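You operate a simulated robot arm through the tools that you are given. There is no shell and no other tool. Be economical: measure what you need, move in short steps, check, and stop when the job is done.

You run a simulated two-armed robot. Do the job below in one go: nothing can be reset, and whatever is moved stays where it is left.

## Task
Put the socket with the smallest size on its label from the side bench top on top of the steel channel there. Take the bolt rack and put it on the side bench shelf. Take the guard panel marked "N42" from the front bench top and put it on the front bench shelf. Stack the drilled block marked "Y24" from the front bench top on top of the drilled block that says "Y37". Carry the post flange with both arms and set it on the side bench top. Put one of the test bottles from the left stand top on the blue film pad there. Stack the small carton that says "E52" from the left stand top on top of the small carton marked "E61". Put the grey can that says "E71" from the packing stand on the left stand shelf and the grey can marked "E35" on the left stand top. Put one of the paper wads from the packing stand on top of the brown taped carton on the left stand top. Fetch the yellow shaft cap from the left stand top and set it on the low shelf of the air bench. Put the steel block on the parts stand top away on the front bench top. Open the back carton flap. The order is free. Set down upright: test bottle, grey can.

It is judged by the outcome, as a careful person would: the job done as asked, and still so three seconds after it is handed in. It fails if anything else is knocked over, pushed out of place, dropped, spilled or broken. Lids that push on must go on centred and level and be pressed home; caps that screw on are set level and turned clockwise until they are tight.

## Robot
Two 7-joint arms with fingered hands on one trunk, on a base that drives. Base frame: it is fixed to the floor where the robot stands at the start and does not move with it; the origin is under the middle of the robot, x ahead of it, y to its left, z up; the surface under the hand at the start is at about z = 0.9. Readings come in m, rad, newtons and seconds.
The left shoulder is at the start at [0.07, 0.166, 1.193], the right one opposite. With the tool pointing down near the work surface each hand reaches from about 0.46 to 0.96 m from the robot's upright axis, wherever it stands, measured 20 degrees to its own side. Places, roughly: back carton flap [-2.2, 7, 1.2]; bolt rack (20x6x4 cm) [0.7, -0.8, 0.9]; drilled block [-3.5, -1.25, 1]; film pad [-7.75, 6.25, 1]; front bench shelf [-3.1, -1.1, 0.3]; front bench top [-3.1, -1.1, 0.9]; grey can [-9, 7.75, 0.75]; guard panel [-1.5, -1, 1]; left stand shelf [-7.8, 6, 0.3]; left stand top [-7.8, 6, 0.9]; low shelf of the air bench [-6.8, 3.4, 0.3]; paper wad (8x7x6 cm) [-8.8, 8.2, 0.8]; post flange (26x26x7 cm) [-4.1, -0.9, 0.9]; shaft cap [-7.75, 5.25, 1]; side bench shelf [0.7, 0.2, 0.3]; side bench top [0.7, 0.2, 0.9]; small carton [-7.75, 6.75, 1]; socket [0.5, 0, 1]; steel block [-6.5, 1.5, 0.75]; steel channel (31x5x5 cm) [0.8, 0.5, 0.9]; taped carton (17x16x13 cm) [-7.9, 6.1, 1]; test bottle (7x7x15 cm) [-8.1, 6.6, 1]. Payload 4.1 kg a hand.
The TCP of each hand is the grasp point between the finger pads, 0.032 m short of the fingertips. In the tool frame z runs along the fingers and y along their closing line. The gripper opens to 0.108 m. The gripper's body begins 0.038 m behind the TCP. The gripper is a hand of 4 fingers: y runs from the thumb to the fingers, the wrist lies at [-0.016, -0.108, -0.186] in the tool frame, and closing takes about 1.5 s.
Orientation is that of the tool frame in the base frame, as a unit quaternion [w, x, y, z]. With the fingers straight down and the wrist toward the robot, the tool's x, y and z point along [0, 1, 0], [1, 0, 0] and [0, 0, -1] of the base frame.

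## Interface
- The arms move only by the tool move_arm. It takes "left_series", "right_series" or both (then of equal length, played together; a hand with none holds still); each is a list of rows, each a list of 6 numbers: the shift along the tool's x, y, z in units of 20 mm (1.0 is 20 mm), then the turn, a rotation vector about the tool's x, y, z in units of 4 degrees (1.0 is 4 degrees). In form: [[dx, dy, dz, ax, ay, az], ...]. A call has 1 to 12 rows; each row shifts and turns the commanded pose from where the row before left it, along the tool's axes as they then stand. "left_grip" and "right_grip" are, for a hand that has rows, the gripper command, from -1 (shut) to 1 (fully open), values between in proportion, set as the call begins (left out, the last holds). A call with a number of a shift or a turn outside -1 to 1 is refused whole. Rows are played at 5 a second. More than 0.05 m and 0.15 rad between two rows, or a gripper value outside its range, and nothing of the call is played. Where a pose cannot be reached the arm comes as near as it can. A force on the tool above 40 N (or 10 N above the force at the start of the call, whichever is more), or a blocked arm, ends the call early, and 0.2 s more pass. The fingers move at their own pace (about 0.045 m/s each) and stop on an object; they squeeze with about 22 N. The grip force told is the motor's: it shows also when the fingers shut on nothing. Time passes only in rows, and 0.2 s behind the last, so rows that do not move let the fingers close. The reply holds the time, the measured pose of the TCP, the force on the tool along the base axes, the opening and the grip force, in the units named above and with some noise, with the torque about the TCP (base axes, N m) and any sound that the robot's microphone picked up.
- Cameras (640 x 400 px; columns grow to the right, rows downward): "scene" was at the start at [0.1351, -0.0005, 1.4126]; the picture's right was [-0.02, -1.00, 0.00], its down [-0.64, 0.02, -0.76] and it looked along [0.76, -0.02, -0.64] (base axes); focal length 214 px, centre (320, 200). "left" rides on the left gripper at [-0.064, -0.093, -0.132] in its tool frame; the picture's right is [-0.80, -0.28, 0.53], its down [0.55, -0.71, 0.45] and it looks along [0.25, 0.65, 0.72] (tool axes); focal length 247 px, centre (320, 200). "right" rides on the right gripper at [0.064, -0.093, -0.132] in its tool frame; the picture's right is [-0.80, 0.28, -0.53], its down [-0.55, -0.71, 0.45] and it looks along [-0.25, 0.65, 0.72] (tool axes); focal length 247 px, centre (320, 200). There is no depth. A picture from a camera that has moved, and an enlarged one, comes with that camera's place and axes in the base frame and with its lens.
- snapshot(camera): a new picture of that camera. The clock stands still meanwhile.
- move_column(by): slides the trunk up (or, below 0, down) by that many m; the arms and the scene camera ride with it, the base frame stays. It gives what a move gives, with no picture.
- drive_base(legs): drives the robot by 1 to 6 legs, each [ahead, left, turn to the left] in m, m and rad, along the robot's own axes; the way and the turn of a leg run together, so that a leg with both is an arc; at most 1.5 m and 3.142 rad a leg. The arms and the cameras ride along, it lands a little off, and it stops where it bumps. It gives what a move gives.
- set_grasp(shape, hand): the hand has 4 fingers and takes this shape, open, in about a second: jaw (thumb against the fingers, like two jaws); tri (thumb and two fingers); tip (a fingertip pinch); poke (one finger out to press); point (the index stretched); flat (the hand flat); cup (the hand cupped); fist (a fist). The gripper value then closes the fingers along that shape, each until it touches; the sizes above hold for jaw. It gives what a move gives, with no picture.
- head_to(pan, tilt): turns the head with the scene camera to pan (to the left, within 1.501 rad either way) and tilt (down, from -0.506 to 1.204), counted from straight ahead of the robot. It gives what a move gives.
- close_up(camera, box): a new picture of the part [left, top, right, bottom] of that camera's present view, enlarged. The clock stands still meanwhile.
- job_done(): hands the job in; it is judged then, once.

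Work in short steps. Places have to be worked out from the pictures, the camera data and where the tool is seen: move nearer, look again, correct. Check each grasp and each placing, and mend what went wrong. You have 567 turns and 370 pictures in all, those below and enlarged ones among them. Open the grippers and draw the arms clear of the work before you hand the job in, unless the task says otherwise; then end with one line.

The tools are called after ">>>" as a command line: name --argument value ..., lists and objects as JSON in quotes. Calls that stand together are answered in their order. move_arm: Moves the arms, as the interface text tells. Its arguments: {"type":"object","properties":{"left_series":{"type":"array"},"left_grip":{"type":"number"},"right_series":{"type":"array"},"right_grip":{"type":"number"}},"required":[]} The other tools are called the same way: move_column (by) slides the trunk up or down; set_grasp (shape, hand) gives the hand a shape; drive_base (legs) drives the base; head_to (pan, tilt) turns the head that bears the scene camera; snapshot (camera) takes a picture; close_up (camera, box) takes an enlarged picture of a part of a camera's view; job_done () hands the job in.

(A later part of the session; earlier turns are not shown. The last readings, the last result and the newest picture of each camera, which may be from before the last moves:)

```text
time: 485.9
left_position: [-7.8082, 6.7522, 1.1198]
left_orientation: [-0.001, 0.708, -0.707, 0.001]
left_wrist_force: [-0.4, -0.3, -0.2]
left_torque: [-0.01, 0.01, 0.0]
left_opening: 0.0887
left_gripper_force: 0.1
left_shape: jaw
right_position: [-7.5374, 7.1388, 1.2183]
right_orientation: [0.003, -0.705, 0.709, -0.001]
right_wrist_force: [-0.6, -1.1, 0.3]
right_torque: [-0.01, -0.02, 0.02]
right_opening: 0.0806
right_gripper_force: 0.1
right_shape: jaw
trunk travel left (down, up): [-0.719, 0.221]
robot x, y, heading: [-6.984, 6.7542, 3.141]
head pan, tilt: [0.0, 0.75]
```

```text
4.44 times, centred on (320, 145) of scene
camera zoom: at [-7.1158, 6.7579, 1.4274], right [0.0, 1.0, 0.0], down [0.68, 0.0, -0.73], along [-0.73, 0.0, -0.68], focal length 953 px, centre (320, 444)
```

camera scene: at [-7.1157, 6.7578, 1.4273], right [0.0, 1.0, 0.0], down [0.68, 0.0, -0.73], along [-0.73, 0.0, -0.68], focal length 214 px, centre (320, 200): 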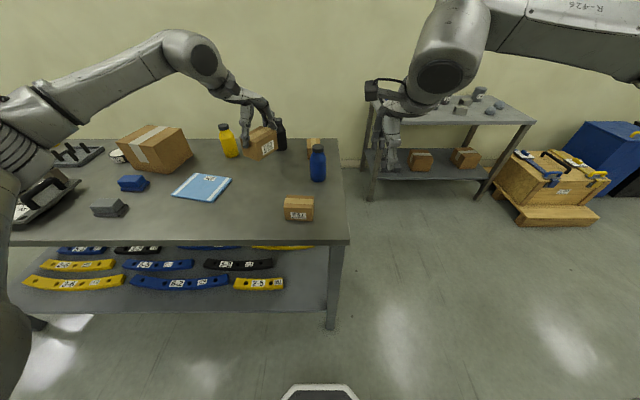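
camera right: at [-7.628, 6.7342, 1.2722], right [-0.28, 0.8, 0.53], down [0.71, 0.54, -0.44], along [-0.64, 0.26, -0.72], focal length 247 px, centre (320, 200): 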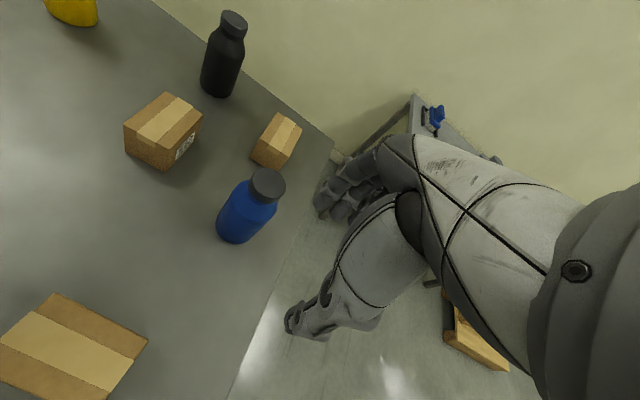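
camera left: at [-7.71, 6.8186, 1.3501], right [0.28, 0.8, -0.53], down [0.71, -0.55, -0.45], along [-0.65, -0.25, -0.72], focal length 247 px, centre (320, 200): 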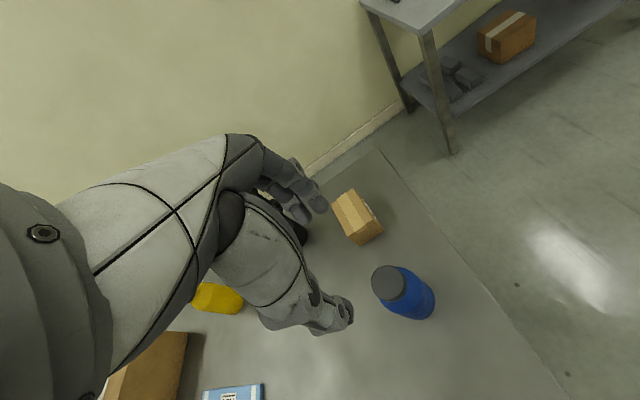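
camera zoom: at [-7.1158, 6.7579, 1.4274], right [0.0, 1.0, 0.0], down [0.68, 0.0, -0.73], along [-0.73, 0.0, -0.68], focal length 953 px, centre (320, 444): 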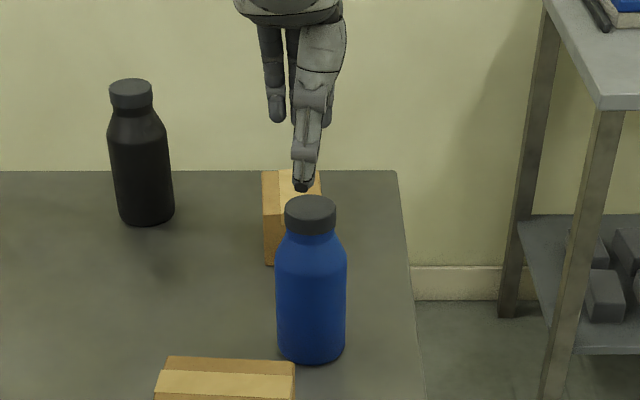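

Centred over the cap. I lower 10 cm and grip.

>>> move_arm --left_series '[[-0.15, 0, 1, 0, 0, 0], [0, 0, 1, 0, 0, 0], [0, 0, 1, 0, 0, 0], [0, 0, 1, 0, 0, 0], [0, 0, 1, 0, 0, 0]]'

>>> move_arm --left_series '[[0, 0, 0, 0, 0, 0], [0, 0, 0, 0, 0, 0], [0, 0, 0, 0, 0, 0], [0, 0, 0, 0, 0, 0], [0, 0, 0, 0, 0, 0], [0, 0, 0, 0, 0, 0]]' --left_grip -1

>>> close_up --camera "left" --box '[220, 160, 460, 380]'

```text
time: 487.1
left_position: [-7.8086, 6.7543, 1.0191]
left_orientation: [0.0, 0.708, -0.706, 0.001]
left_wrist_force: [0.0, -0.1, 0.7]
left_torque: [0.03, -0.01, 0.01]
left_opening: 0.089
left_gripper_force: 0.1
left_shape: jaw
right_position: [-7.537, 7.1385, 1.2156]
right_orientation: [0.005, -0.704, 0.71, -0.001]
right_wrist_force: [-0.8, 0.3, 0.0]
right_torque: [0.01, 0.01, -0.01]
right_opening: 0.0806
right_gripper_force: 0.1
right_shape: jaw
trunk travel left (down, up): [-0.719, 0.221]
robot x, y, heading: [-6.9837, 6.7553, 3.138]
head pan, tilt: [0.0, 0.75]
```

```text
time: 488.5
left_position: [-7.8084, 6.755, 1.0195]
left_orientation: [-0.001, 0.708, -0.706, 0.0]
left_wrist_force: [1.3, -0.7, 0.0]
left_torque: [0.0, -0.11, 0.01]
left_opening: 0.0542
left_gripper_force: 21.4
left_shape: jaw
right_position: [-7.5368, 7.1394, 1.2174]
right_orientation: [0.004, -0.704, 0.71, -0.001]
right_wrist_force: [0.3, 0.3, 0.0]
right_torque: [-0.03, 0.04, 0.04]
right_opening: 0.0806
right_gripper_force: 0.1
right_shape: jaw
trunk travel left (down, up): [-0.719, 0.221]
robot x, y, heading: [-6.9833, 6.756, 3.135]
head pan, tilt: [0.0, 0.75]
```

```text
1.82 times, centred on (340, 270) of left
camera zoom: at [-7.7167, 6.8202, 1.1505], right [0.28, 0.8, -0.53], down [0.71, -0.55, -0.45], along [-0.65, -0.25, -0.72], focal length 449 px, centre (284, 73)
```

zoom: 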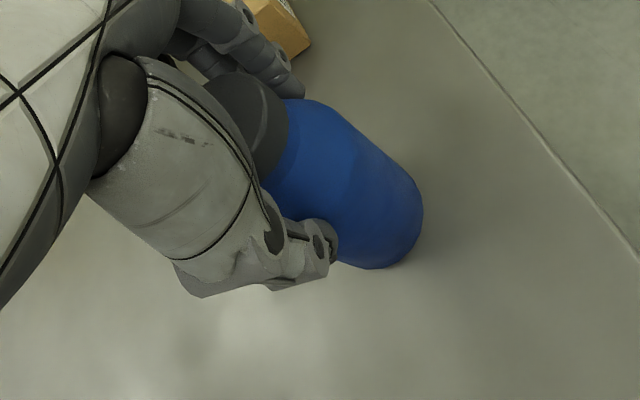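

Gripped on the body. I lift it and check.

>>> move_arm --left_series '[[0, 0, -0.5, 0, 0, 0], [0, 0, -1, 0, 0, 0], [0, 0, -1, 0, 0, 0], [0, 0, -1, 0, 0, 0], [0, 0, -1, 0, 0, 0], [0, 0, -1, 0, 0, 0], [0, 0, -1, 0, 0, 0]]'

>>> close_up --camera "scene" --box '[180, 70, 400, 220]'

```text
time: 490.1
left_position: [-7.8074, 6.7539, 1.1496]
left_orientation: [0.0, 0.708, -0.707, 0.001]
left_wrist_force: [-0.5, 0.2, -4.0]
left_torque: [0.02, -0.04, -0.03]
left_opening: 0.0538
left_gripper_force: 22.5
left_shape: jaw
right_position: [-7.5355, 7.1383, 1.2176]
right_orientation: [0.004, -0.704, 0.71, -0.001]
right_wrist_force: [-0.5, 0.2, 0.3]
right_torque: [-0.01, 0.04, 0.0]
right_opening: 0.0806
right_gripper_force: 0.0
right_shape: jaw
trunk travel left (down, up): [-0.719, 0.221]
robot x, y, heading: [-6.9811, 6.7581, 3.138]
head pan, tilt: [0.0, 0.75]
```

```text
2.67 times, centred on (290, 145) of scene
camera zoom: at [-7.1155, 6.7582, 1.4273], right [0.0, 1.0, 0.0], down [0.68, 0.0, -0.73], along [-0.73, 0.0, -0.68], focal length 572 px, centre (400, 347)
```

zoom: 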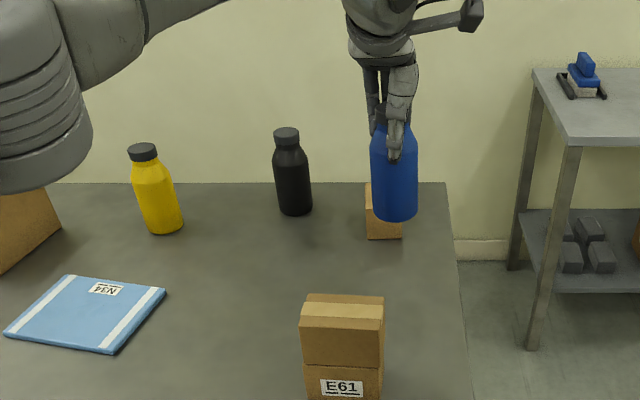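

The bottle hangs upright. I raise it a bit more and drive 0.36 m left toward the pad (centre ≈(−7.744, 6.309)).

>>> move_arm --left_series '[[0, 0, -1, 0, 0, 0], [0, 0, -1, 0, 0, 0]]'

>>> drive_base --legs '[[0, 0.36, 0]]'

>>> close_up --camera "scene" --box '[180, 90, 400, 240]'

```text
time: 490.7
left_position: [-7.8098, 6.7555, 1.1902]
left_orientation: [-0.001, 0.708, -0.706, 0.001]
left_wrist_force: [0.4, 0.7, -4.9]
left_torque: [-0.01, -0.04, -0.01]
left_opening: 0.054
left_gripper_force: 22.4
left_shape: jaw
right_position: [-7.5353, 7.1396, 1.2172]
right_orientation: [0.004, -0.703, 0.711, -0.002]
right_wrist_force: [-0.7, -0.3, -0.5]
right_torque: [0.02, 0.02, 0.0]
right_opening: 0.0808
right_gripper_force: 0.0
right_shape: jaw
trunk travel left (down, up): [-0.719, 0.221]
robot x, y, heading: [-6.9782, 6.7566, 3.137]
head pan, tilt: [0.0, 0.75]
```

```text
time: 493.0
left_position: [-7.8101, 6.3934, 1.1887]
left_orientation: [0.0, 0.708, -0.706, 0.002]
left_wrist_force: [-0.3, 0.1, -4.5]
left_torque: [0.02, -0.03, 0.0]
left_opening: 0.0539
left_gripper_force: 22.6
left_shape: jaw
right_position: [-7.5386, 6.7779, 1.2165]
right_orientation: [0.003, -0.704, 0.71, -0.002]
right_wrist_force: [0.0, -0.2, 0.5]
right_torque: [0.02, -0.01, -0.04]
right_opening: 0.0805
right_gripper_force: 0.0
right_shape: jaw
trunk travel left (down, up): [-0.719, 0.221]
robot x, y, heading: [-6.9794, 6.3962, 3.138]
head pan, tilt: [0.0, 0.75]
```

```text
2.67 times, centred on (290, 165) of scene
camera zoom: at [-7.117, 6.3987, 1.4273], right [0.0, 1.0, 0.0], down [0.68, 0.0, -0.73], along [-0.73, 0.0, -0.68], focal length 572 px, centre (400, 293)
```

zoom: 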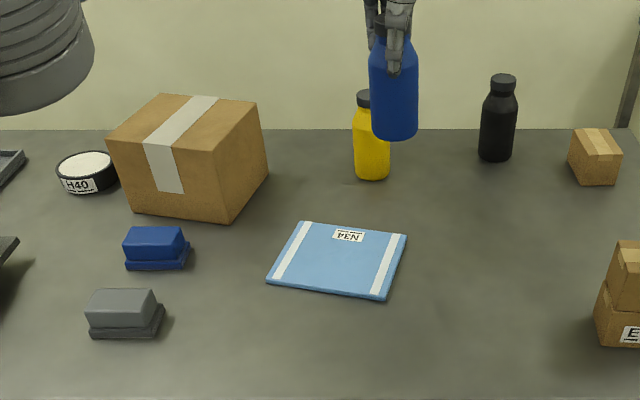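

Pad centre refined to (−7.739, 6.314). I move over it and lower close to contact.

>>> move_arm --left_series '[[0.8, -0.7, 0, 0, 0, 0], [0.8, -0.7, 0, 0, 0, 0], [0.8, -0.7, 0.2, 0, 0, 0], [0.8, -0.7, 0.5, 0, 0, 0], [0.77, -0.75, 0.5, 0, 0, 0], [0, 0, 1, 0, 0, 0], [0, 0, 1, 0, 0, 0], [0, 0, 1, 0, 0, 0], [0, 0, 1, 0, 0, 0], [0, 0, 1, 0, 0, 0], [0, 0, 0.7, 0, 0, 0]]'

>>> close_up --camera "scene" --box '[230, 110, 370, 230]'

```text
time: 495.4
left_position: [-7.7389, 6.3142, 1.0522]
left_orientation: [-0.001, 0.708, -0.706, 0.0]
left_wrist_force: [0.5, -0.7, -5.1]
left_torque: [0.02, -0.03, -0.01]
left_opening: 0.0536
left_gripper_force: 22.1
left_shape: jaw
right_position: [-7.5398, 6.7781, 1.218]
right_orientation: [0.004, -0.705, 0.709, -0.001]
right_wrist_force: [-0.1, -0.4, -0.4]
right_torque: [-0.02, -0.02, 0.05]
right_opening: 0.0807
right_gripper_force: 0.0
right_shape: jaw
trunk travel left (down, up): [-0.719, 0.221]
robot x, y, heading: [-6.9857, 6.3965, 3.139]
head pan, tilt: [0.0, 0.75]
```

```text
3.33 times, centred on (300, 170) of scene
camera zoom: at [-7.1172, 6.3977, 1.4273], right [0.0, 1.0, 0.0], down [0.68, 0.0, -0.73], along [-0.73, 0.0, -0.68], focal length 715 px, centre (387, 300)
```

zoom: 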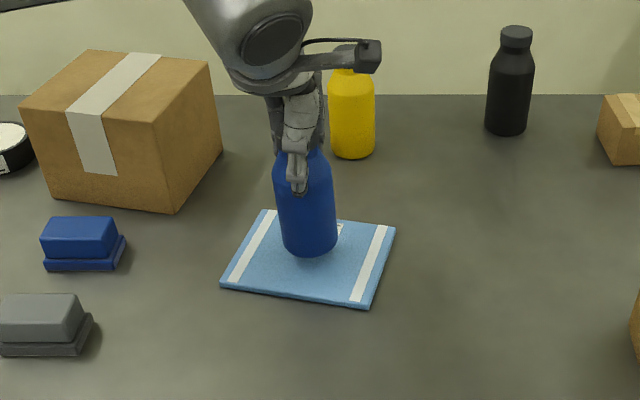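

Well placed above the pad's middle. I creep down.

>>> move_arm --left_series '[[0, 0, 0.4, 0, 0, 0], [0, 0, 0.25, 0, 0, 0], [0, 0, 0.15, 0, 0, 0], [0, 0, 0.15, 0, 0, 0]]'

>>> move_arm --left_series '[[0, 0, 0.1, 0, 0, 0], [0, 0, 0.1, 0, 0, 0], [0, 0, 0, 0, 0, 0]]'

```text
time: 496.4
left_position: [-7.738, 6.3128, 1.031]
left_orientation: [-0.001, 0.707, -0.707, 0.0]
left_wrist_force: [0.4, 0.5, -3.8]
left_torque: [0.04, -0.01, -0.01]
left_opening: 0.0533
left_gripper_force: 22.5
left_shape: jaw
right_position: [-7.5383, 6.7776, 1.2164]
right_orientation: [0.004, -0.705, 0.709, -0.001]
right_wrist_force: [0.2, -0.6, -0.3]
right_torque: [-0.01, 0.02, 0.03]
right_opening: 0.0805
right_gripper_force: 0.1
right_shape: jaw
trunk travel left (down, up): [-0.719, 0.221]
robot x, y, heading: [-6.9813, 6.3974, 3.137]
head pan, tilt: [0.0, 0.75]
```

```text
time: 497.2
left_position: [-7.739, 6.315, 1.0308]
left_orientation: [0.001, 0.708, -0.707, -0.001]
left_wrist_force: [-2.4, 2.1, 8.7]
left_torque: [0.04, 0.1, -0.07]
left_opening: 0.0538
left_gripper_force: 22.1
left_shape: jaw
right_position: [-7.5377, 6.7775, 1.2176]
right_orientation: [0.004, -0.705, 0.709, -0.001]
right_wrist_force: [-0.2, 0.6, -0.2]
right_torque: [-0.02, -0.04, 0.03]
right_opening: 0.0805
right_gripper_force: 0.1
right_shape: jaw
trunk travel left (down, up): [-0.719, 0.221]
robot x, y, heading: [-6.9843, 6.3956, 3.139]
head pan, tilt: [0.0, 0.75]
```

Bottle stands on the pad. I open and rise straight up.

>>> move_arm --left_series '[[0, 0, -0.05, 0, 0, 0], [0, 0, 0, 0, 0, 0], [0, 0, 0, 0, 0, 0], [0, 0, 0, 0, 0, 0]]' --left_grip 0.65

>>> move_arm --left_series '[[0, 0, -1, 0, 0, 0], [0, 0, -1, 0, 0, 0], [0, 0, -1, 0, 0, 0], [0, 0, -1, 0, 0, 0], [0, 0, -1, 0, 0, 0], [0, 0, -1, 0, 0, 0], [0, -1, -1, 0, 0, 0], [0, -1, -1, 0, 0, 0], [0, -1, 0, 0, 0, 0], [0, -1, 0, 0, 0, 0]]'

>>> snapshot --camera "scene"

```text
time: 498.2
left_position: [-7.7386, 6.3141, 1.0296]
left_orientation: [-0.001, 0.709, -0.706, 0.001]
left_wrist_force: [0.0, -0.1, 0.2]
left_torque: [-0.02, 0.0, -0.01]
left_opening: 0.089
left_gripper_force: 0.0
left_shape: jaw
right_position: [-7.5386, 6.7768, 1.2167]
right_orientation: [0.004, -0.705, 0.71, -0.001]
right_wrist_force: [-0.3, -0.1, 0.2]
right_torque: [-0.01, -0.03, 0.0]
right_opening: 0.0809
right_gripper_force: 0.0
right_shape: jaw
trunk travel left (down, up): [-0.719, 0.221]
robot x, y, heading: [-6.9796, 6.3947, 3.142]
head pan, tilt: [0.0, 0.75]
```

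```text
time: 500.4
left_position: [-7.658, 6.3133, 1.1907]
left_orientation: [-0.001, 0.709, -0.705, 0.0]
left_wrist_force: [0.2, 0.5, -0.5]
left_torque: [-0.01, 0.0, 0.03]
left_opening: 0.0888
left_gripper_force: 0.1
left_shape: jaw
right_position: [-7.5373, 6.7778, 1.217]
right_orientation: [0.004, -0.704, 0.71, -0.002]
right_wrist_force: [-0.2, 0.4, -0.1]
right_torque: [0.0, 0.01, 0.0]
right_opening: 0.0805
right_gripper_force: 0.0
right_shape: jaw
trunk travel left (down, up): [-0.719, 0.221]
robot x, y, heading: [-6.9826, 6.398, 3.136]
head pan, tilt: [0.0, 0.75]
```

```text
234 pictures are left
camera scene: at [-7.1151, 6.3976, 1.4275], right [0.0, 1.0, 0.0], down [0.68, 0.0, -0.73], along [-0.73, 0.0, -0.68], focal length 214 px, centre (320, 200)
```

scene: 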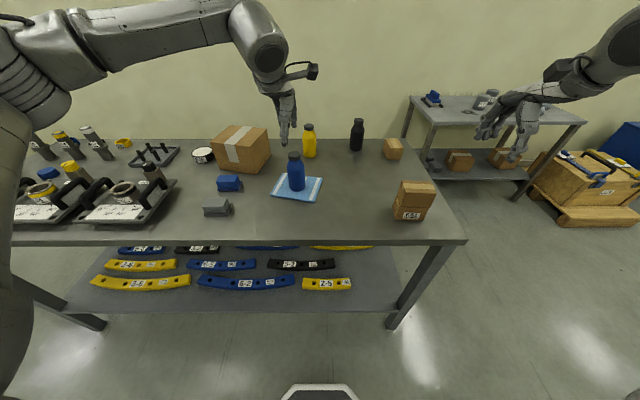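

The bottle stands on the pad. Next the packing stand: I drive right to y≈7.75 and forward to x≈−7.9, then look.

>>> drive_base --legs '[[0, -1.35, 0], [0.9, 0, 0]]'

>>> head_to --pan 0 --tilt 0.7

>>> snapshot --camera "scene"

```text
time: 511.4
left_position: [-8.5536, 7.6495, 1.1904]
left_orientation: [-0.002, 0.709, -0.705, 0.001]
left_wrist_force: [-0.7, 0.4, 0.7]
left_torque: [0.01, 0.0, 0.02]
left_opening: 0.089
left_gripper_force: 0.2
left_shape: jaw
right_position: [-8.4353, 8.113, 1.2177]
right_orientation: [0.004, -0.706, 0.708, -0.002]
right_wrist_force: [-0.9, 0.5, -0.5]
right_torque: [-0.05, 0.01, 0.02]
right_opening: 0.0805
right_gripper_force: 0.1
right_shape: jaw
trunk travel left (down, up): [-0.719, 0.221]
robot x, y, heading: [-7.8769, 7.7326, -3.143]
head pan, tilt: [0.0, 0.75]
```

```text
time: 512.0
left_position: [-8.5542, 7.6491, 1.1896]
left_orientation: [-0.001, 0.709, -0.705, 0.001]
left_wrist_force: [-0.8, 0.4, 1.0]
left_torque: [-0.03, 0.01, -0.01]
left_opening: 0.0888
left_gripper_force: 0.1
left_shape: jaw
right_position: [-8.435, 8.1133, 1.2168]
right_orientation: [0.004, -0.706, 0.708, -0.001]
right_wrist_force: [-0.4, 0.6, -0.8]
right_torque: [-0.01, -0.02, -0.04]
right_opening: 0.0809
right_gripper_force: 0.1
right_shape: jaw
trunk travel left (down, up): [-0.719, 0.221]
robot x, y, heading: [-7.8788, 7.7309, -3.139]
head pan, tilt: [0.0, 0.7]
```

```text
233 pictures are left
camera scene: at [-8.0142, 7.7342, 1.4316], right [0.0, 1.0, 0.0], down [0.64, 0.0, -0.76], along [-0.76, 0.0, -0.64], focal length 214 px, centre (320, 200)
```

scene: 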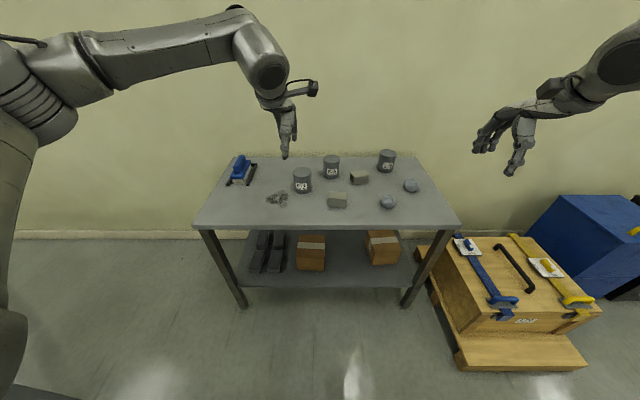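

I enlarge the packing stand's top.

>>> close_up --camera "scene" --box '[220, 130, 450, 230]'

>>> close_up --camera "scene" --box '[290, 145, 400, 200]'

```text
2.78 times, centred on (335, 180) of scene
camera zoom: at [-8.0142, 7.7342, 1.4316], right [0.0, 1.0, 0.0], down [0.64, 0.0, -0.76], along [-0.76, 0.0, -0.64], focal length 597 px, centre (278, 256)
```

zoom: 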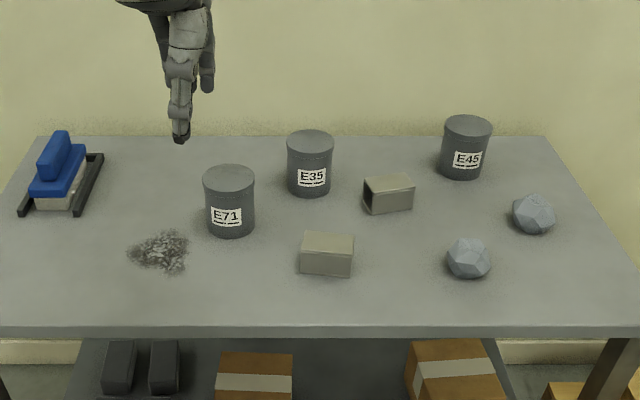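

```text
5.82 times, centred on (345, 172) of scene
camera zoom: at [-8.0142, 7.7342, 1.4316], right [0.0, 1.0, 0.0], down [0.64, 0.0, -0.76], along [-0.76, 0.0, -0.64], focal length 1248 px, centre (174, 360)
```

zoom: 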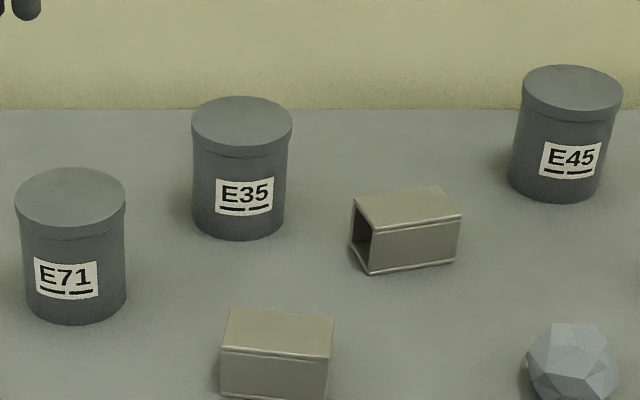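

E71 and E35 are identified. I drive forward 0.4 m and triangulate.

>>> drive_base --legs '[[0.4, 0, 0]]'

>>> snapshot --camera "scene"

>>> snapshot --camera "left"

```text
time: 514.5
left_position: [-8.9524, 7.6438, 1.1908]
left_orientation: [-0.001, 0.711, -0.703, 0.001]
left_wrist_force: [0.3, -0.8, 0.1]
left_torque: [-0.02, 0.0, 0.0]
left_opening: 0.0889
left_gripper_force: 0.0
left_shape: jaw
right_position: [-8.8339, 8.1071, 1.2162]
right_orientation: [0.004, -0.707, 0.707, -0.001]
right_wrist_force: [-0.8, -0.1, 0.3]
right_torque: [-0.03, -0.02, 0.0]
right_opening: 0.0808
right_gripper_force: 0.0
right_shape: jaw
trunk travel left (down, up): [-0.719, 0.221]
robot x, y, heading: [-8.2807, 7.7275, -3.131]
head pan, tilt: [0.0, 0.7]
```

```text
230 pictures are left
camera scene: at [-8.412, 7.7319, 1.4317], right [-0.01, 1.0, 0.0], down [0.64, 0.0, -0.77], along [-0.77, -0.01, -0.64], focal length 214 px, centre (320, 200)
```

scene: 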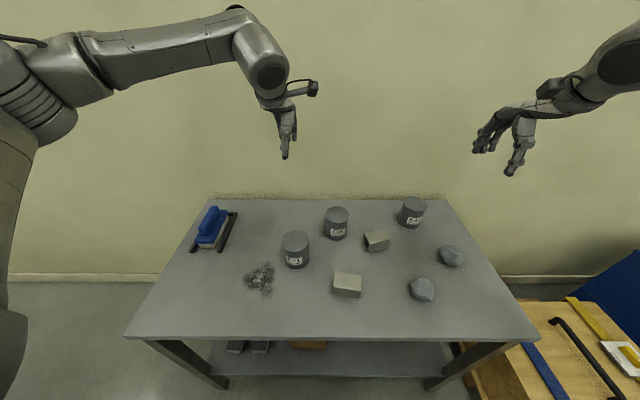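

```text
229 pictures are left
camera left: at [-8.8609, 7.7105, 1.3216], right [0.28, 0.8, -0.53], down [0.71, -0.54, -0.45], along [-0.65, -0.26, -0.72], focal length 247 px, centre (320, 200)
```

left: 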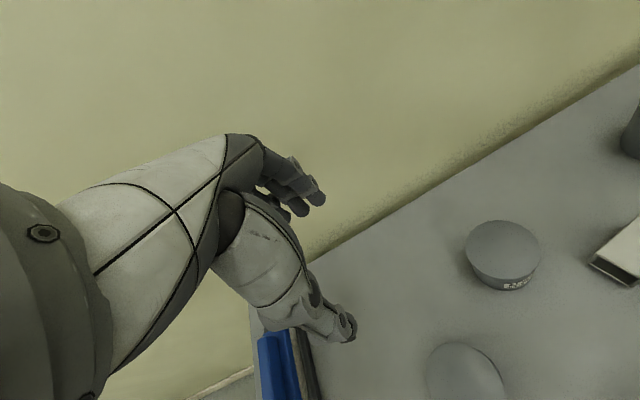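

E35 is about (−8.969, 7.788), E71 about (−8.846, 7.649), tops ≈0.90, table ≈0.80, diameter ≈8–8.7 cm. I look closely at a can's lid.

>>> close_up --camera "scene" --box '[270, 195, 360, 275]'

>>> close_up --camera "left" --box '[420, 190, 600, 400]'

```text
5.00 times, centred on (315, 235) of scene
camera zoom: at [-8.412, 7.7319, 1.4317], right [-0.01, 1.0, 0.0], down [0.64, 0.0, -0.77], along [-0.77, -0.01, -0.64], focal length 1072 px, centre (345, 25)
```

zoom: 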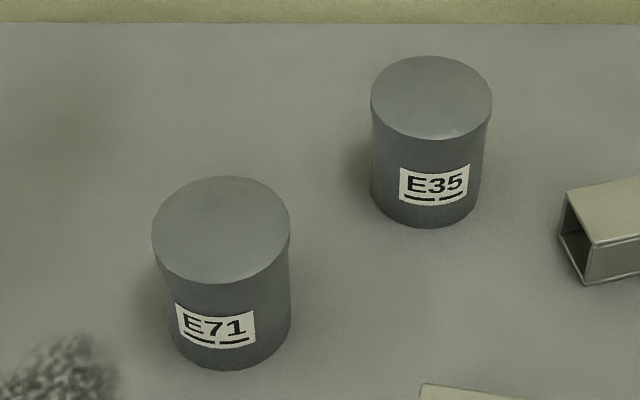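

```text
1.90 times, centred on (510, 295) of left
camera zoom: at [-8.8609, 7.7105, 1.3216], right [0.28, 0.8, -0.53], down [0.71, -0.54, -0.45], along [-0.65, -0.26, -0.72], focal length 470 px, centre (-42, 19)
```

zoom: 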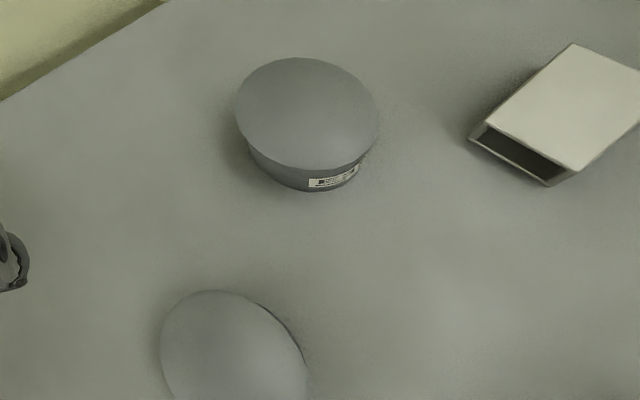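

The lid is only slightly wider than the body. I take E35 with the right hand and E71 with the left, one at a time. First the right hand goes above E35, the left moves aside.

>>> move_arm --right_series '[[1, 0.4, 0, 0, 0, 0], [1, 0.4, 0, 0, 0, 0], [1, 0.4, 0, 0, 0, 0], [1, 0.4, 0, 0, 0, 0], [1, 0.4, 0, 0, 0, 0], [1, 0.4, 0, 0, 0, 0], [1, 0.4, 0, 0, 0, 0], [1, 0.4, 0, 0, 0, 0], [1, 0.4, 0, 0, 0, 0], [1, 0.4, 0, 0, 0, 0], [1, 0.4, 0, 0, 0, 0], [1, 0.4, 0, 0, 0, 0]]' --left_series '[[0.8, -0.5, -0.2, 0, 0, 0], [0.8, -0.5, -0.2, 0, 0, 0], [0.8, -0.5, -0.2, 0, 0, 0], [0.8, -0.5, -0.2, 0, 0, 0], [0.8, -0.5, -0.2, 0, 0, 0], [0.8, -0.5, 0, 0, 0, 0], [0.8, -0.5, 0, 0, 0, 0], [0.8, -0.5, 0, 0, 0, 0], [0, 0, 0, 0, 0, 0], [0, 0, 0, 0, 0, 0], [0, 0, 0, 0, 0, 0], [0, 0, 0, 0, 0, 0]]' --right_grip 1

>>> move_arm --right_series '[[1, 0.5, 0.5, 0, 0, 0], [1, 0.5, 0.5, 0, 0, 0], [1, 0.5, 0.5, 0, 0, 0], [0.95, 0.4, 0.5, 0, 0, 0], [0, 0, 1, 0, 0, 0], [0, 0, 1, 0, 0, 0], [0, 0, 1, 0, 0, 0], [0, 0, 1, 0, 0, 0], [0, 0, 1, 0, 0, 0], [0, 0, 1, 0, 0, 0]]'

>>> snapshot --camera "right"

>>> close_up --camera "scene" --box '[260, 140, 430, 280]'

```text
time: 517.1
left_position: [-8.8728, 7.516, 1.2107]
left_orientation: [-0.001, 0.711, -0.703, 0.0]
left_wrist_force: [0.1, -0.3, 0.3]
left_torque: [0.02, 0.0, -0.01]
left_opening: 0.0889
left_gripper_force: 0.2
left_shape: jaw
right_position: [-8.9323, 7.8673, 1.2166]
right_orientation: [-0.004, 0.707, -0.707, 0.002]
right_wrist_force: [-0.1, -1.7, -0.9]
right_torque: [0.0, 0.01, -0.01]
right_opening: 0.1078
right_gripper_force: 0.0
right_shape: jaw
trunk travel left (down, up): [-0.719, 0.221]
robot x, y, heading: [-8.2775, 7.7296, -3.136]
head pan, tilt: [0.0, 0.7]
```

```text
time: 519.3
left_position: [-8.8711, 7.5172, 1.2107]
left_orientation: [0.0, 0.711, -0.703, 0.001]
left_wrist_force: [0.1, 0.1, 0.4]
left_torque: [-0.02, -0.02, 0.01]
left_opening: 0.0888
left_gripper_force: 0.1
left_shape: jaw
right_position: [-8.9679, 7.7916, 1.0548]
right_orientation: [-0.003, 0.708, -0.707, 0.001]
right_wrist_force: [0.0, -0.4, -0.2]
right_torque: [0.01, 0.0, -0.01]
right_opening: 0.1078
right_gripper_force: 0.1
right_shape: jaw
trunk travel left (down, up): [-0.719, 0.221]
robot x, y, heading: [-8.2774, 7.7315, -3.137]
head pan, tilt: [0.0, 0.7]
```

```text
226 pictures are left
camera right: at [-8.8768, 7.7258, 1.1863], right [-0.29, 0.8, 0.53], down [0.71, 0.55, -0.44], along [-0.64, 0.25, -0.72], focal length 247 px, centre (320, 200)
```

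right: 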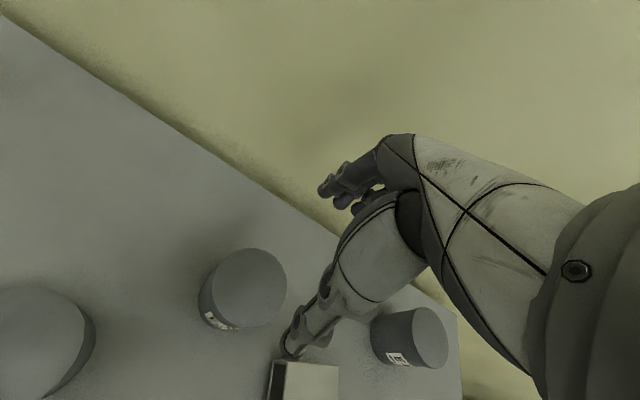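

```text
2.86 times, centred on (345, 210) of scene
camera zoom: at [-8.4131, 7.7318, 1.4316], right [-0.01, 1.0, 0.0], down [0.64, 0.0, -0.76], along [-0.76, -0.01, -0.64], focal length 613 px, centre (249, 171)
```

zoom: 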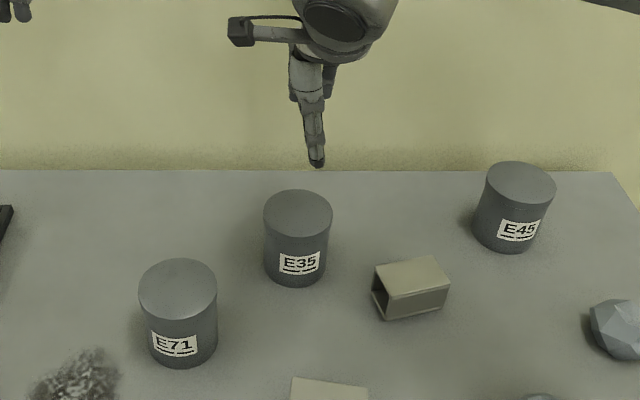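

E35 fixed at (−8.962, 7.785), top 0.902. I correct and lower to just around the rim, then look.

>>> move_arm --right_series '[[0.33, -0.3, 1, 0, 0, 0], [0, 0, 1, 0, 0, 0], [0, 0, 1, 0, 0, 0], [0, 0, 1, 0, 0, 0], [0, 0, 1, 0, 0, 0], [0, 0, 1, 0, 0, 0], [0, 0, 0.6, 0, 0, 0]]'

>>> close_up --camera "right" --box '[180, 170, 420, 390]'

>>> close_up --camera "scene" --box '[290, 160, 390, 260]'

```text
time: 520.9
left_position: [-8.8714, 7.5164, 1.2111]
left_orientation: [-0.001, 0.71, -0.704, 0.001]
left_wrist_force: [0.1, 0.4, -0.1]
left_torque: [0.01, 0.0, -0.01]
left_opening: 0.0891
left_gripper_force: 0.1
left_shape: jaw
right_position: [-8.9612, 7.784, 0.9243]
right_orientation: [-0.003, 0.707, -0.707, 0.001]
right_wrist_force: [0.2, -0.5, 0.3]
right_torque: [-0.01, 0.03, 0.0]
right_opening: 0.1075
right_gripper_force: 0.0
right_shape: jaw
trunk travel left (down, up): [-0.719, 0.221]
robot x, y, heading: [-8.2721, 7.7303, -3.136]
head pan, tilt: [0.0, 0.7]
```

```text
1.82 times, centred on (300, 280) of right
camera zoom: at [-8.87, 7.7192, 1.0545], right [-0.29, 0.8, 0.53], down [0.71, 0.55, -0.44], along [-0.64, 0.25, -0.72], focal length 449 px, centre (356, 54)
```

zoom: 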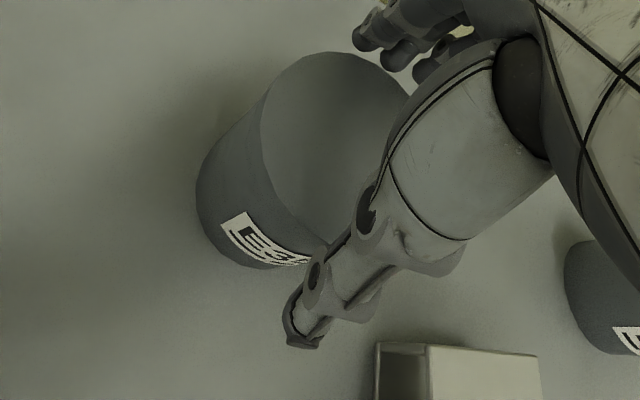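

```text
4.00 times, centred on (340, 210) of scene
camera zoom: at [-8.4128, 7.7318, 1.4316], right [-0.01, 1.0, 0.0], down [0.64, 0.0, -0.76], along [-0.76, -0.01, -0.64], focal length 858 px, centre (240, 160)
```

zoom: 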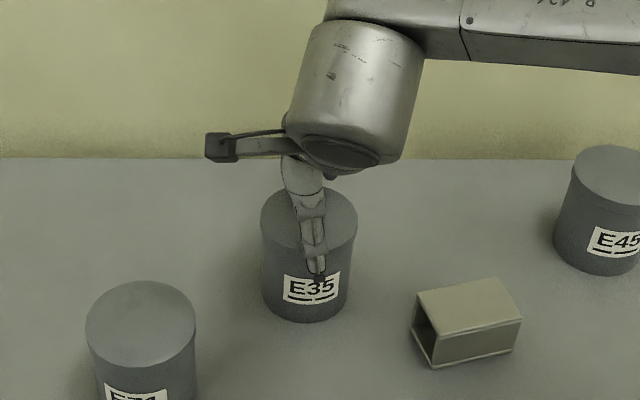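

Fingers straddle the can. I lower another 3.5 cm and grip.

>>> move_arm --right_series '[[0, 0, 0.6, 0, 0, 0], [0, 0, 0.6, 0, 0, 0], [0, 0, 0.5, 0, 0, 0]]'

>>> move_arm --right_series '[[0, 0, 0, 0, 0, 0], [0, 0, 0, 0, 0, 0], [0, 0, 0, 0, 0, 0], [0, 0, 0, 0, 0, 0], [0, 0, 0, 0, 0, 0]]' --right_grip -1

>>> move_arm --right_series '[[0, 0, -0.4, 0, 0, 0], [0, 0, -0.6, 0, 0, 0], [0, 0, -1, 0, 0, 0]]'

>>> close_up --camera "scene" --box '[290, 160, 390, 260]'

```text
time: 521.7
left_position: [-8.8719, 7.5158, 1.2113]
left_orientation: [-0.001, 0.711, -0.703, 0.0]
left_wrist_force: [-0.6, -0.8, -0.4]
left_torque: [-0.03, -0.01, 0.02]
left_opening: 0.0891
left_gripper_force: 0.1
left_shape: jaw
right_position: [-8.9602, 7.7834, 0.8901]
right_orientation: [-0.003, 0.707, -0.707, 0.001]
right_wrist_force: [-2.2, -1.1, 3.9]
right_torque: [0.03, 0.15, 0.0]
right_opening: 0.1078
right_gripper_force: 0.0
right_shape: jaw
trunk travel left (down, up): [-0.719, 0.221]
robot x, y, heading: [-8.2819, 7.729, -3.141]
head pan, tilt: [0.0, 0.7]
```

```text
time: 522.9
left_position: [-8.8701, 7.5169, 1.2109]
left_orientation: [0.0, 0.711, -0.704, 0.0]
left_wrist_force: [0.5, 0.0, -0.7]
left_torque: [0.0, 0.0, -0.06]
left_opening: 0.0889
left_gripper_force: 0.0
left_shape: jaw
right_position: [-8.9597, 7.7835, 0.89]
right_orientation: [0.003, -0.707, 0.707, -0.001]
right_wrist_force: [-1.3, -0.8, 2.6]
right_torque: [0.04, -0.23, -0.02]
right_opening: 0.0834
right_gripper_force: 22.2
right_shape: jaw
trunk travel left (down, up): [-0.719, 0.221]
robot x, y, heading: [-8.2794, 7.7337, -3.132]
head pan, tilt: [0.0, 0.7]
```

```text
time: 523.7
left_position: [-8.8717, 7.5159, 1.2107]
left_orientation: [-0.001, 0.711, -0.703, 0.001]
left_wrist_force: [-0.8, 0.1, -0.4]
left_torque: [0.01, -0.01, 0.01]
left_opening: 0.0892
left_gripper_force: 0.0
left_shape: jaw
right_position: [-8.9617, 7.7836, 0.9287]
right_orientation: [-0.004, 0.708, -0.707, 0.002]
right_wrist_force: [0.2, -0.4, -5.9]
right_torque: [0.0, 0.01, 0.0]
right_opening: 0.0833
right_gripper_force: 22.2
right_shape: jaw
trunk travel left (down, up): [-0.719, 0.221]
robot x, y, heading: [-8.2761, 7.7298, -3.136]
head pan, tilt: [0.0, 0.7]
```

```text
4.00 times, centred on (340, 210) of scene
camera zoom: at [-8.4128, 7.7317, 1.4315], right [-0.01, 1.0, 0.0], down [0.64, 0.0, -0.76], along [-0.76, -0.01, -0.64], focal length 858 px, centre (240, 160)
```

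zoom: 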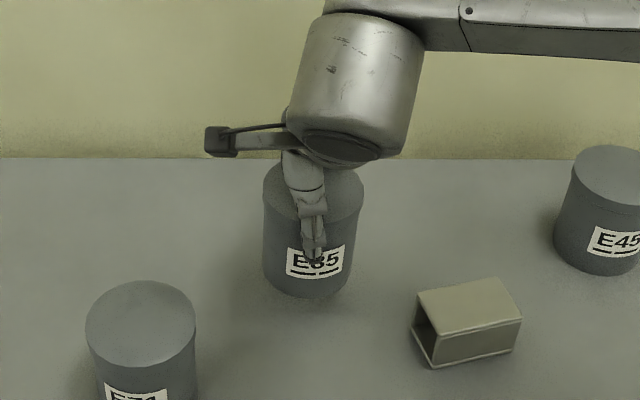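

E35 lifts whole. I raise it, shift it right, and bring the left hand to E71.

>>> move_arm --right_series '[[0, 0, -1, 0, 0, 0], [0, 0, -1, 0, 0, 0], [0, 0, -1, 0, 0, 0], [0, 0, -1, 0, 0, 0], [0, 0, -1, 0, 0, 0], [0, 0, -1, 0, 0, 0], [-0.8, -0.5, -1, 0, 0, 0], [-0.8, -0.5, -1, 0, 0, 0], [-0.8, -0.5, -1, 0, 0, 0], [-0.8, -0.5, -1, 0, 0, 0], [-0.8, -0.5, -1, 0, 0, 0], [-0.8, -0.5, 0, 0, 0, 0]]'

>>> move_arm --left_series '[[-0.9, -0.1, 0.5, 0, 0, 0], [-0.9, -0.2, 0.5, 0, 0, 0], [-0.9, -0.2, 0.5, 0, 0, 0], [-0.9, -0.2, 0.5, 0, 0, 0], [-0.9, -0.2, 0.5, 0, 0, 0], [-0.9, -0.2, 0.5, 0, 0, 0], [-0.9, -0.15, 0.5, 0, 0, 0], [-0.3, 0, 1, 0, 0, 0], [0, 0, 1, 0, 0, 0], [0, 0, 1, 0, 0, 0]]' --left_grip 1

>>> snapshot --camera "left"

>>> snapshot --camera "scene"

```text
time: 526.3
left_position: [-8.8719, 7.5168, 1.2111]
left_orientation: [-0.001, 0.71, -0.704, 0.001]
left_wrist_force: [-0.3, 0.2, -0.2]
left_torque: [0.01, -0.03, 0.0]
left_opening: 0.089
left_gripper_force: 0.1
left_shape: jaw
right_position: [-8.9017, 7.8793, 1.1492]
right_orientation: [-0.003, 0.707, -0.707, 0.003]
right_wrist_force: [0.4, -0.1, -4.3]
right_torque: [-0.05, -0.02, 0.02]
right_opening: 0.0831
right_gripper_force: 22.2
right_shape: jaw
trunk travel left (down, up): [-0.719, 0.221]
robot x, y, heading: [-8.2755, 7.7297, -3.133]
head pan, tilt: [0.0, 0.7]
```

```text
time: 528.5
left_position: [-8.8482, 7.6494, 1.0817]
left_orientation: [0.0, 0.711, -0.703, 0.0]
left_wrist_force: [1.0, -0.1, 0.1]
left_torque: [-0.02, 0.02, 0.04]
left_opening: 0.1078
left_gripper_force: 0.0
left_shape: jaw
right_position: [-8.9033, 7.8798, 1.1491]
right_orientation: [0.004, -0.707, 0.707, -0.001]
right_wrist_force: [-0.5, -0.7, -4.5]
right_torque: [-0.06, -0.02, -0.02]
right_opening: 0.0832
right_gripper_force: 21.3
right_shape: jaw
trunk travel left (down, up): [-0.719, 0.221]
robot x, y, heading: [-8.2743, 7.7304, -3.137]
head pan, tilt: [0.0, 0.7]
```

```text
221 pictures are left
camera left: at [-8.7572, 7.7157, 1.2113], right [0.28, 0.8, -0.53], down [0.71, -0.54, -0.45], along [-0.65, -0.26, -0.72], focal length 247 px, centre (320, 200)
```

left: 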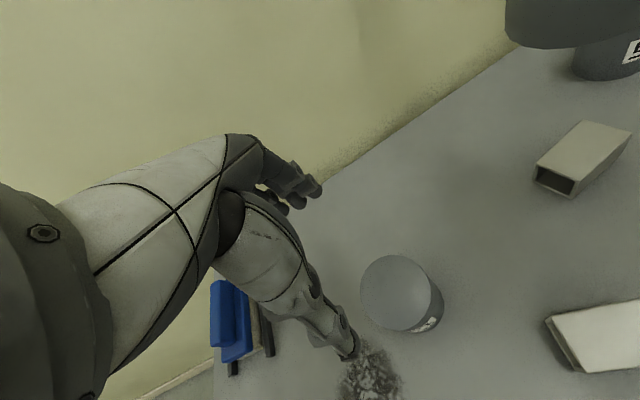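

```text
220 pictures are left
camera scene: at [-8.4136, 7.7321, 1.4315], right [-0.01, 1.0, 0.0], down [0.64, 0.0, -0.76], along [-0.76, -0.01, -0.64], focal length 214 px, centre (320, 200)
```

scene: 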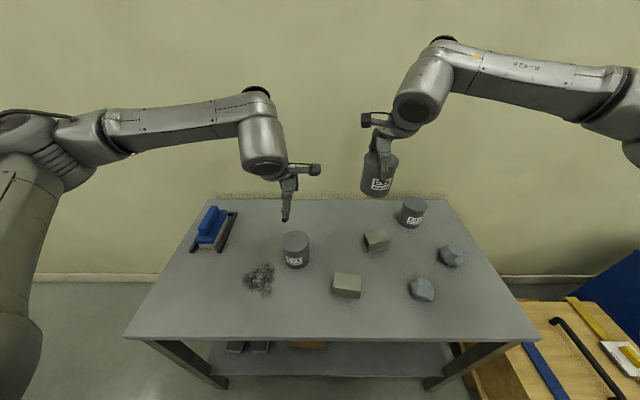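

E71 is directly below (error ≈4 mm). I lower in two stages and grip.

>>> move_arm --left_series '[[-0.15, -0.1, 1, 0, 0, 0], [0, 0, 1, 0, 0, 0], [0, 0, 1, 0, 0, 0], [0, 0, 1, 0, 0, 0], [0, 0, 1, 0, 0, 0], [0, 0, 1, 0, 0, 0], [0, 0, 1, 0, 0, 0], [0, 0, 0.8, 0, 0, 0], [0, 0, 0.6, 0, 0, 0], [0, 0, 0.6, 0, 0, 0], [0, 0, 0.5, 0, 0, 0]]'

>>> close_up --camera "left" --box '[220, 160, 460, 380]'

```text
time: 530.9
left_position: [-8.8454, 7.6527, 0.8903]
left_orientation: [0.0, 0.711, -0.704, 0.0]
left_wrist_force: [-1.4, -0.8, 2.4]
left_torque: [0.05, 0.08, -0.01]
left_opening: 0.1079
left_gripper_force: 0.1
left_shape: jaw
right_position: [-8.903, 7.8801, 1.15]
right_orientation: [-0.004, 0.707, -0.707, 0.001]
right_wrist_force: [0.9, 0.9, -4.9]
right_torque: [0.02, 0.0, -0.02]
right_opening: 0.0831
right_gripper_force: 22.0
right_shape: jaw
trunk travel left (down, up): [-0.719, 0.221]
robot x, y, heading: [-8.2761, 7.732, -3.132]
head pan, tilt: [0.0, 0.7]
```

```text
1.82 times, centred on (340, 270) of left
camera zoom: at [-8.7546, 7.7185, 1.021], right [0.28, 0.8, -0.53], down [0.71, -0.54, -0.45], along [-0.65, -0.26, -0.72], focal length 449 px, centre (284, 73)
```

zoom: 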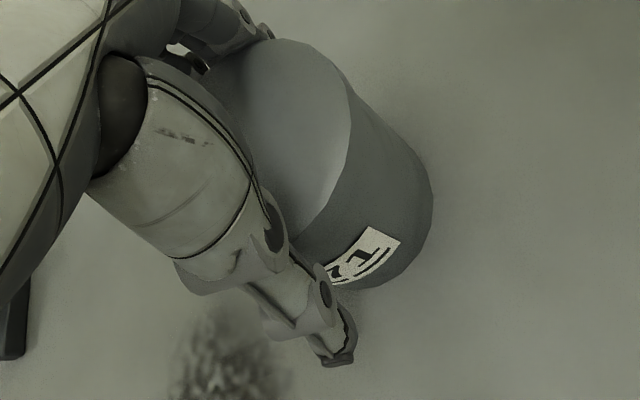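

>>> move_arm --left_series '[[0, 0, 0, 0, 0, 0], [0, 0, 0, 0, 0, 0], [0, 0, 0, 0, 0, 0], [0, 0, 0, 0, 0, 0], [0, 0, 0, 0, 0, 0]]' --left_grip -1

>>> move_arm --left_series '[[0, 0, -0.5, 0, 0, 0], [0, 0, -1, 0, 0, 0], [0, 0, -1, 0, 0, 0], [0, 0, -1, 0, 0, 0], [0, 0, -1, 0, 0, 0], [0, 0, -1, 0, 0, 0], [0, 0, -1, 0, 0, 0], [0, 0, -1, 0, 0, 0], [0, 0, -1, 0, 0, 0], [0, 0, -1, 0, 0, 0], [0, 0, -1, 0, 0, 0], [0, 0, -1, 0, 0, 0]]'

>>> snapshot --camera "scene"

```text
time: 532.1
left_position: [-8.8455, 7.6532, 0.8911]
left_orientation: [-0.001, 0.71, -0.704, 0.001]
left_wrist_force: [-0.9, 0.4, 2.8]
left_torque: [-0.02, -0.19, 0.02]
left_opening: 0.0839
left_gripper_force: 21.7
left_shape: jaw
right_position: [-8.9021, 7.8793, 1.1506]
right_orientation: [-0.004, 0.707, -0.707, 0.002]
right_wrist_force: [-0.4, 1.1, -4.9]
right_torque: [-0.02, -0.03, 0.04]
right_opening: 0.083
right_gripper_force: 22.0
right_shape: jaw
trunk travel left (down, up): [-0.719, 0.221]
robot x, y, heading: [-8.2781, 7.731, -3.139]
head pan, tilt: [0.0, 0.7]
```

```text
time: 534.7
left_position: [-8.8461, 7.6516, 1.1213]
left_orientation: [-0.001, 0.711, -0.704, 0.0]
left_wrist_force: [-0.4, 1.2, -4.9]
left_torque: [0.03, -0.05, 0.01]
left_opening: 0.0837
left_gripper_force: 22.2
left_shape: jaw
right_position: [-8.9029, 7.8798, 1.1493]
right_orientation: [0.004, -0.707, 0.707, -0.002]
right_wrist_force: [-0.1, 0.6, -4.3]
right_torque: [-0.06, -0.04, -0.04]
right_opening: 0.0832
right_gripper_force: 22.0
right_shape: jaw
trunk travel left (down, up): [-0.719, 0.221]
robot x, y, heading: [-8.2759, 7.7289, -3.136]
head pan, tilt: [0.0, 0.7]
```

```text
218 pictures are left
camera scene: at [-8.4133, 7.732, 1.4315], right [-0.01, 1.0, 0.0], down [0.64, 0.0, -0.76], along [-0.76, -0.01, -0.64], focal length 214 px, centre (320, 200)
```

scene: 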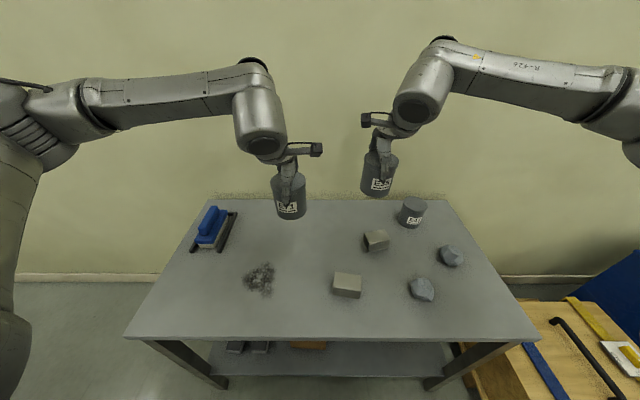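

Both cans are held. I raise both a bit, back out to x≈−7.0 and return to the left stand.

>>> move_arm --left_series '[[0, 0, -1, 0, 0, 0], [0, 0, -1, 0, 0, 0], [0, 0, -1, 0, 0, 0], [0, 0, -1, 0, 0, 0]]' --right_series '[[0, 0, -1, 0, 0, 0], [0, 0, -1, 0, 0, 0], [0, 0, 0, 0, 0, 0], [0, 0, 0, 0, 0, 0]]'

>>> drive_base --legs '[[-0.64, 0, 0], [-0.64, 0, -0.005], [0, 0.67, 0], [0, 0.67, 0]]'

>>> head_to --pan 0 --tilt 0.75

>>> snapshot --camera "scene"

```text
time: 535.7
left_position: [-8.8453, 7.6522, 1.2004]
left_orientation: [0.0, 0.711, -0.703, 0.001]
left_wrist_force: [-0.5, -0.1, -3.6]
left_torque: [0.01, 0.01, 0.02]
left_opening: 0.0836
left_gripper_force: 22.0
left_shape: jaw
right_position: [-8.9037, 7.8799, 1.1901]
right_orientation: [-0.004, 0.707, -0.707, 0.002]
right_wrist_force: [0.4, 0.0, -3.9]
right_torque: [-0.03, -0.01, 0.04]
right_opening: 0.0834
right_gripper_force: 22.0
right_shape: jaw
trunk travel left (down, up): [-0.719, 0.221]
robot x, y, heading: [-8.2789, 7.7293, -3.128]
head pan, tilt: [0.0, 0.7]
```

```text
time: 549.1
left_position: [-7.5535, 6.3238, 1.1998]
left_orientation: [0.0, 0.71, -0.705, 0.001]
left_wrist_force: [0.5, -0.4, -5.1]
left_torque: [0.01, -0.04, 0.02]
left_opening: 0.084
left_gripper_force: 21.9
left_shape: jaw
right_position: [-7.6091, 6.5528, 1.189]
right_orientation: [0.004, -0.706, 0.708, -0.002]
right_wrist_force: [0.3, -0.9, -3.3]
right_torque: [-0.05, -0.02, 0.0]
right_opening: 0.0832
right_gripper_force: 21.5
right_shape: jaw
trunk travel left (down, up): [-0.719, 0.221]
robot x, y, heading: [-6.9811, 6.3994, -3.143]
head pan, tilt: [0.0, 0.7]
```

```text
time: 549.7
left_position: [-7.5534, 6.324, 1.199]
left_orientation: [-0.002, 0.709, -0.705, 0.001]
left_wrist_force: [0.6, -0.3, -3.6]
left_torque: [0.04, -0.04, -0.05]
left_opening: 0.084
left_gripper_force: 22.5
left_shape: jaw
right_position: [-7.611, 6.5515, 1.1894]
right_orientation: [0.004, -0.705, 0.709, -0.003]
right_wrist_force: [0.2, -0.4, -4.7]
right_torque: [-0.05, -0.01, -0.02]
right_opening: 0.0833
right_gripper_force: 21.7
right_shape: jaw
trunk travel left (down, up): [-0.719, 0.221]
robot x, y, heading: [-6.9852, 6.4009, -3.139]
head pan, tilt: [0.0, 0.75]
```

```text
217 pictures are left
camera scene: at [-7.118, 6.4024, 1.4273], right [0.0, 1.0, 0.0], down [0.68, 0.0, -0.73], along [-0.73, 0.0, -0.68], focal length 214 px, centre (320, 200)
```

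scene: 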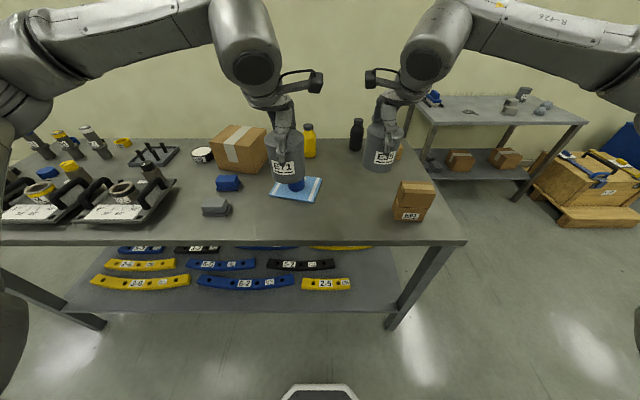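

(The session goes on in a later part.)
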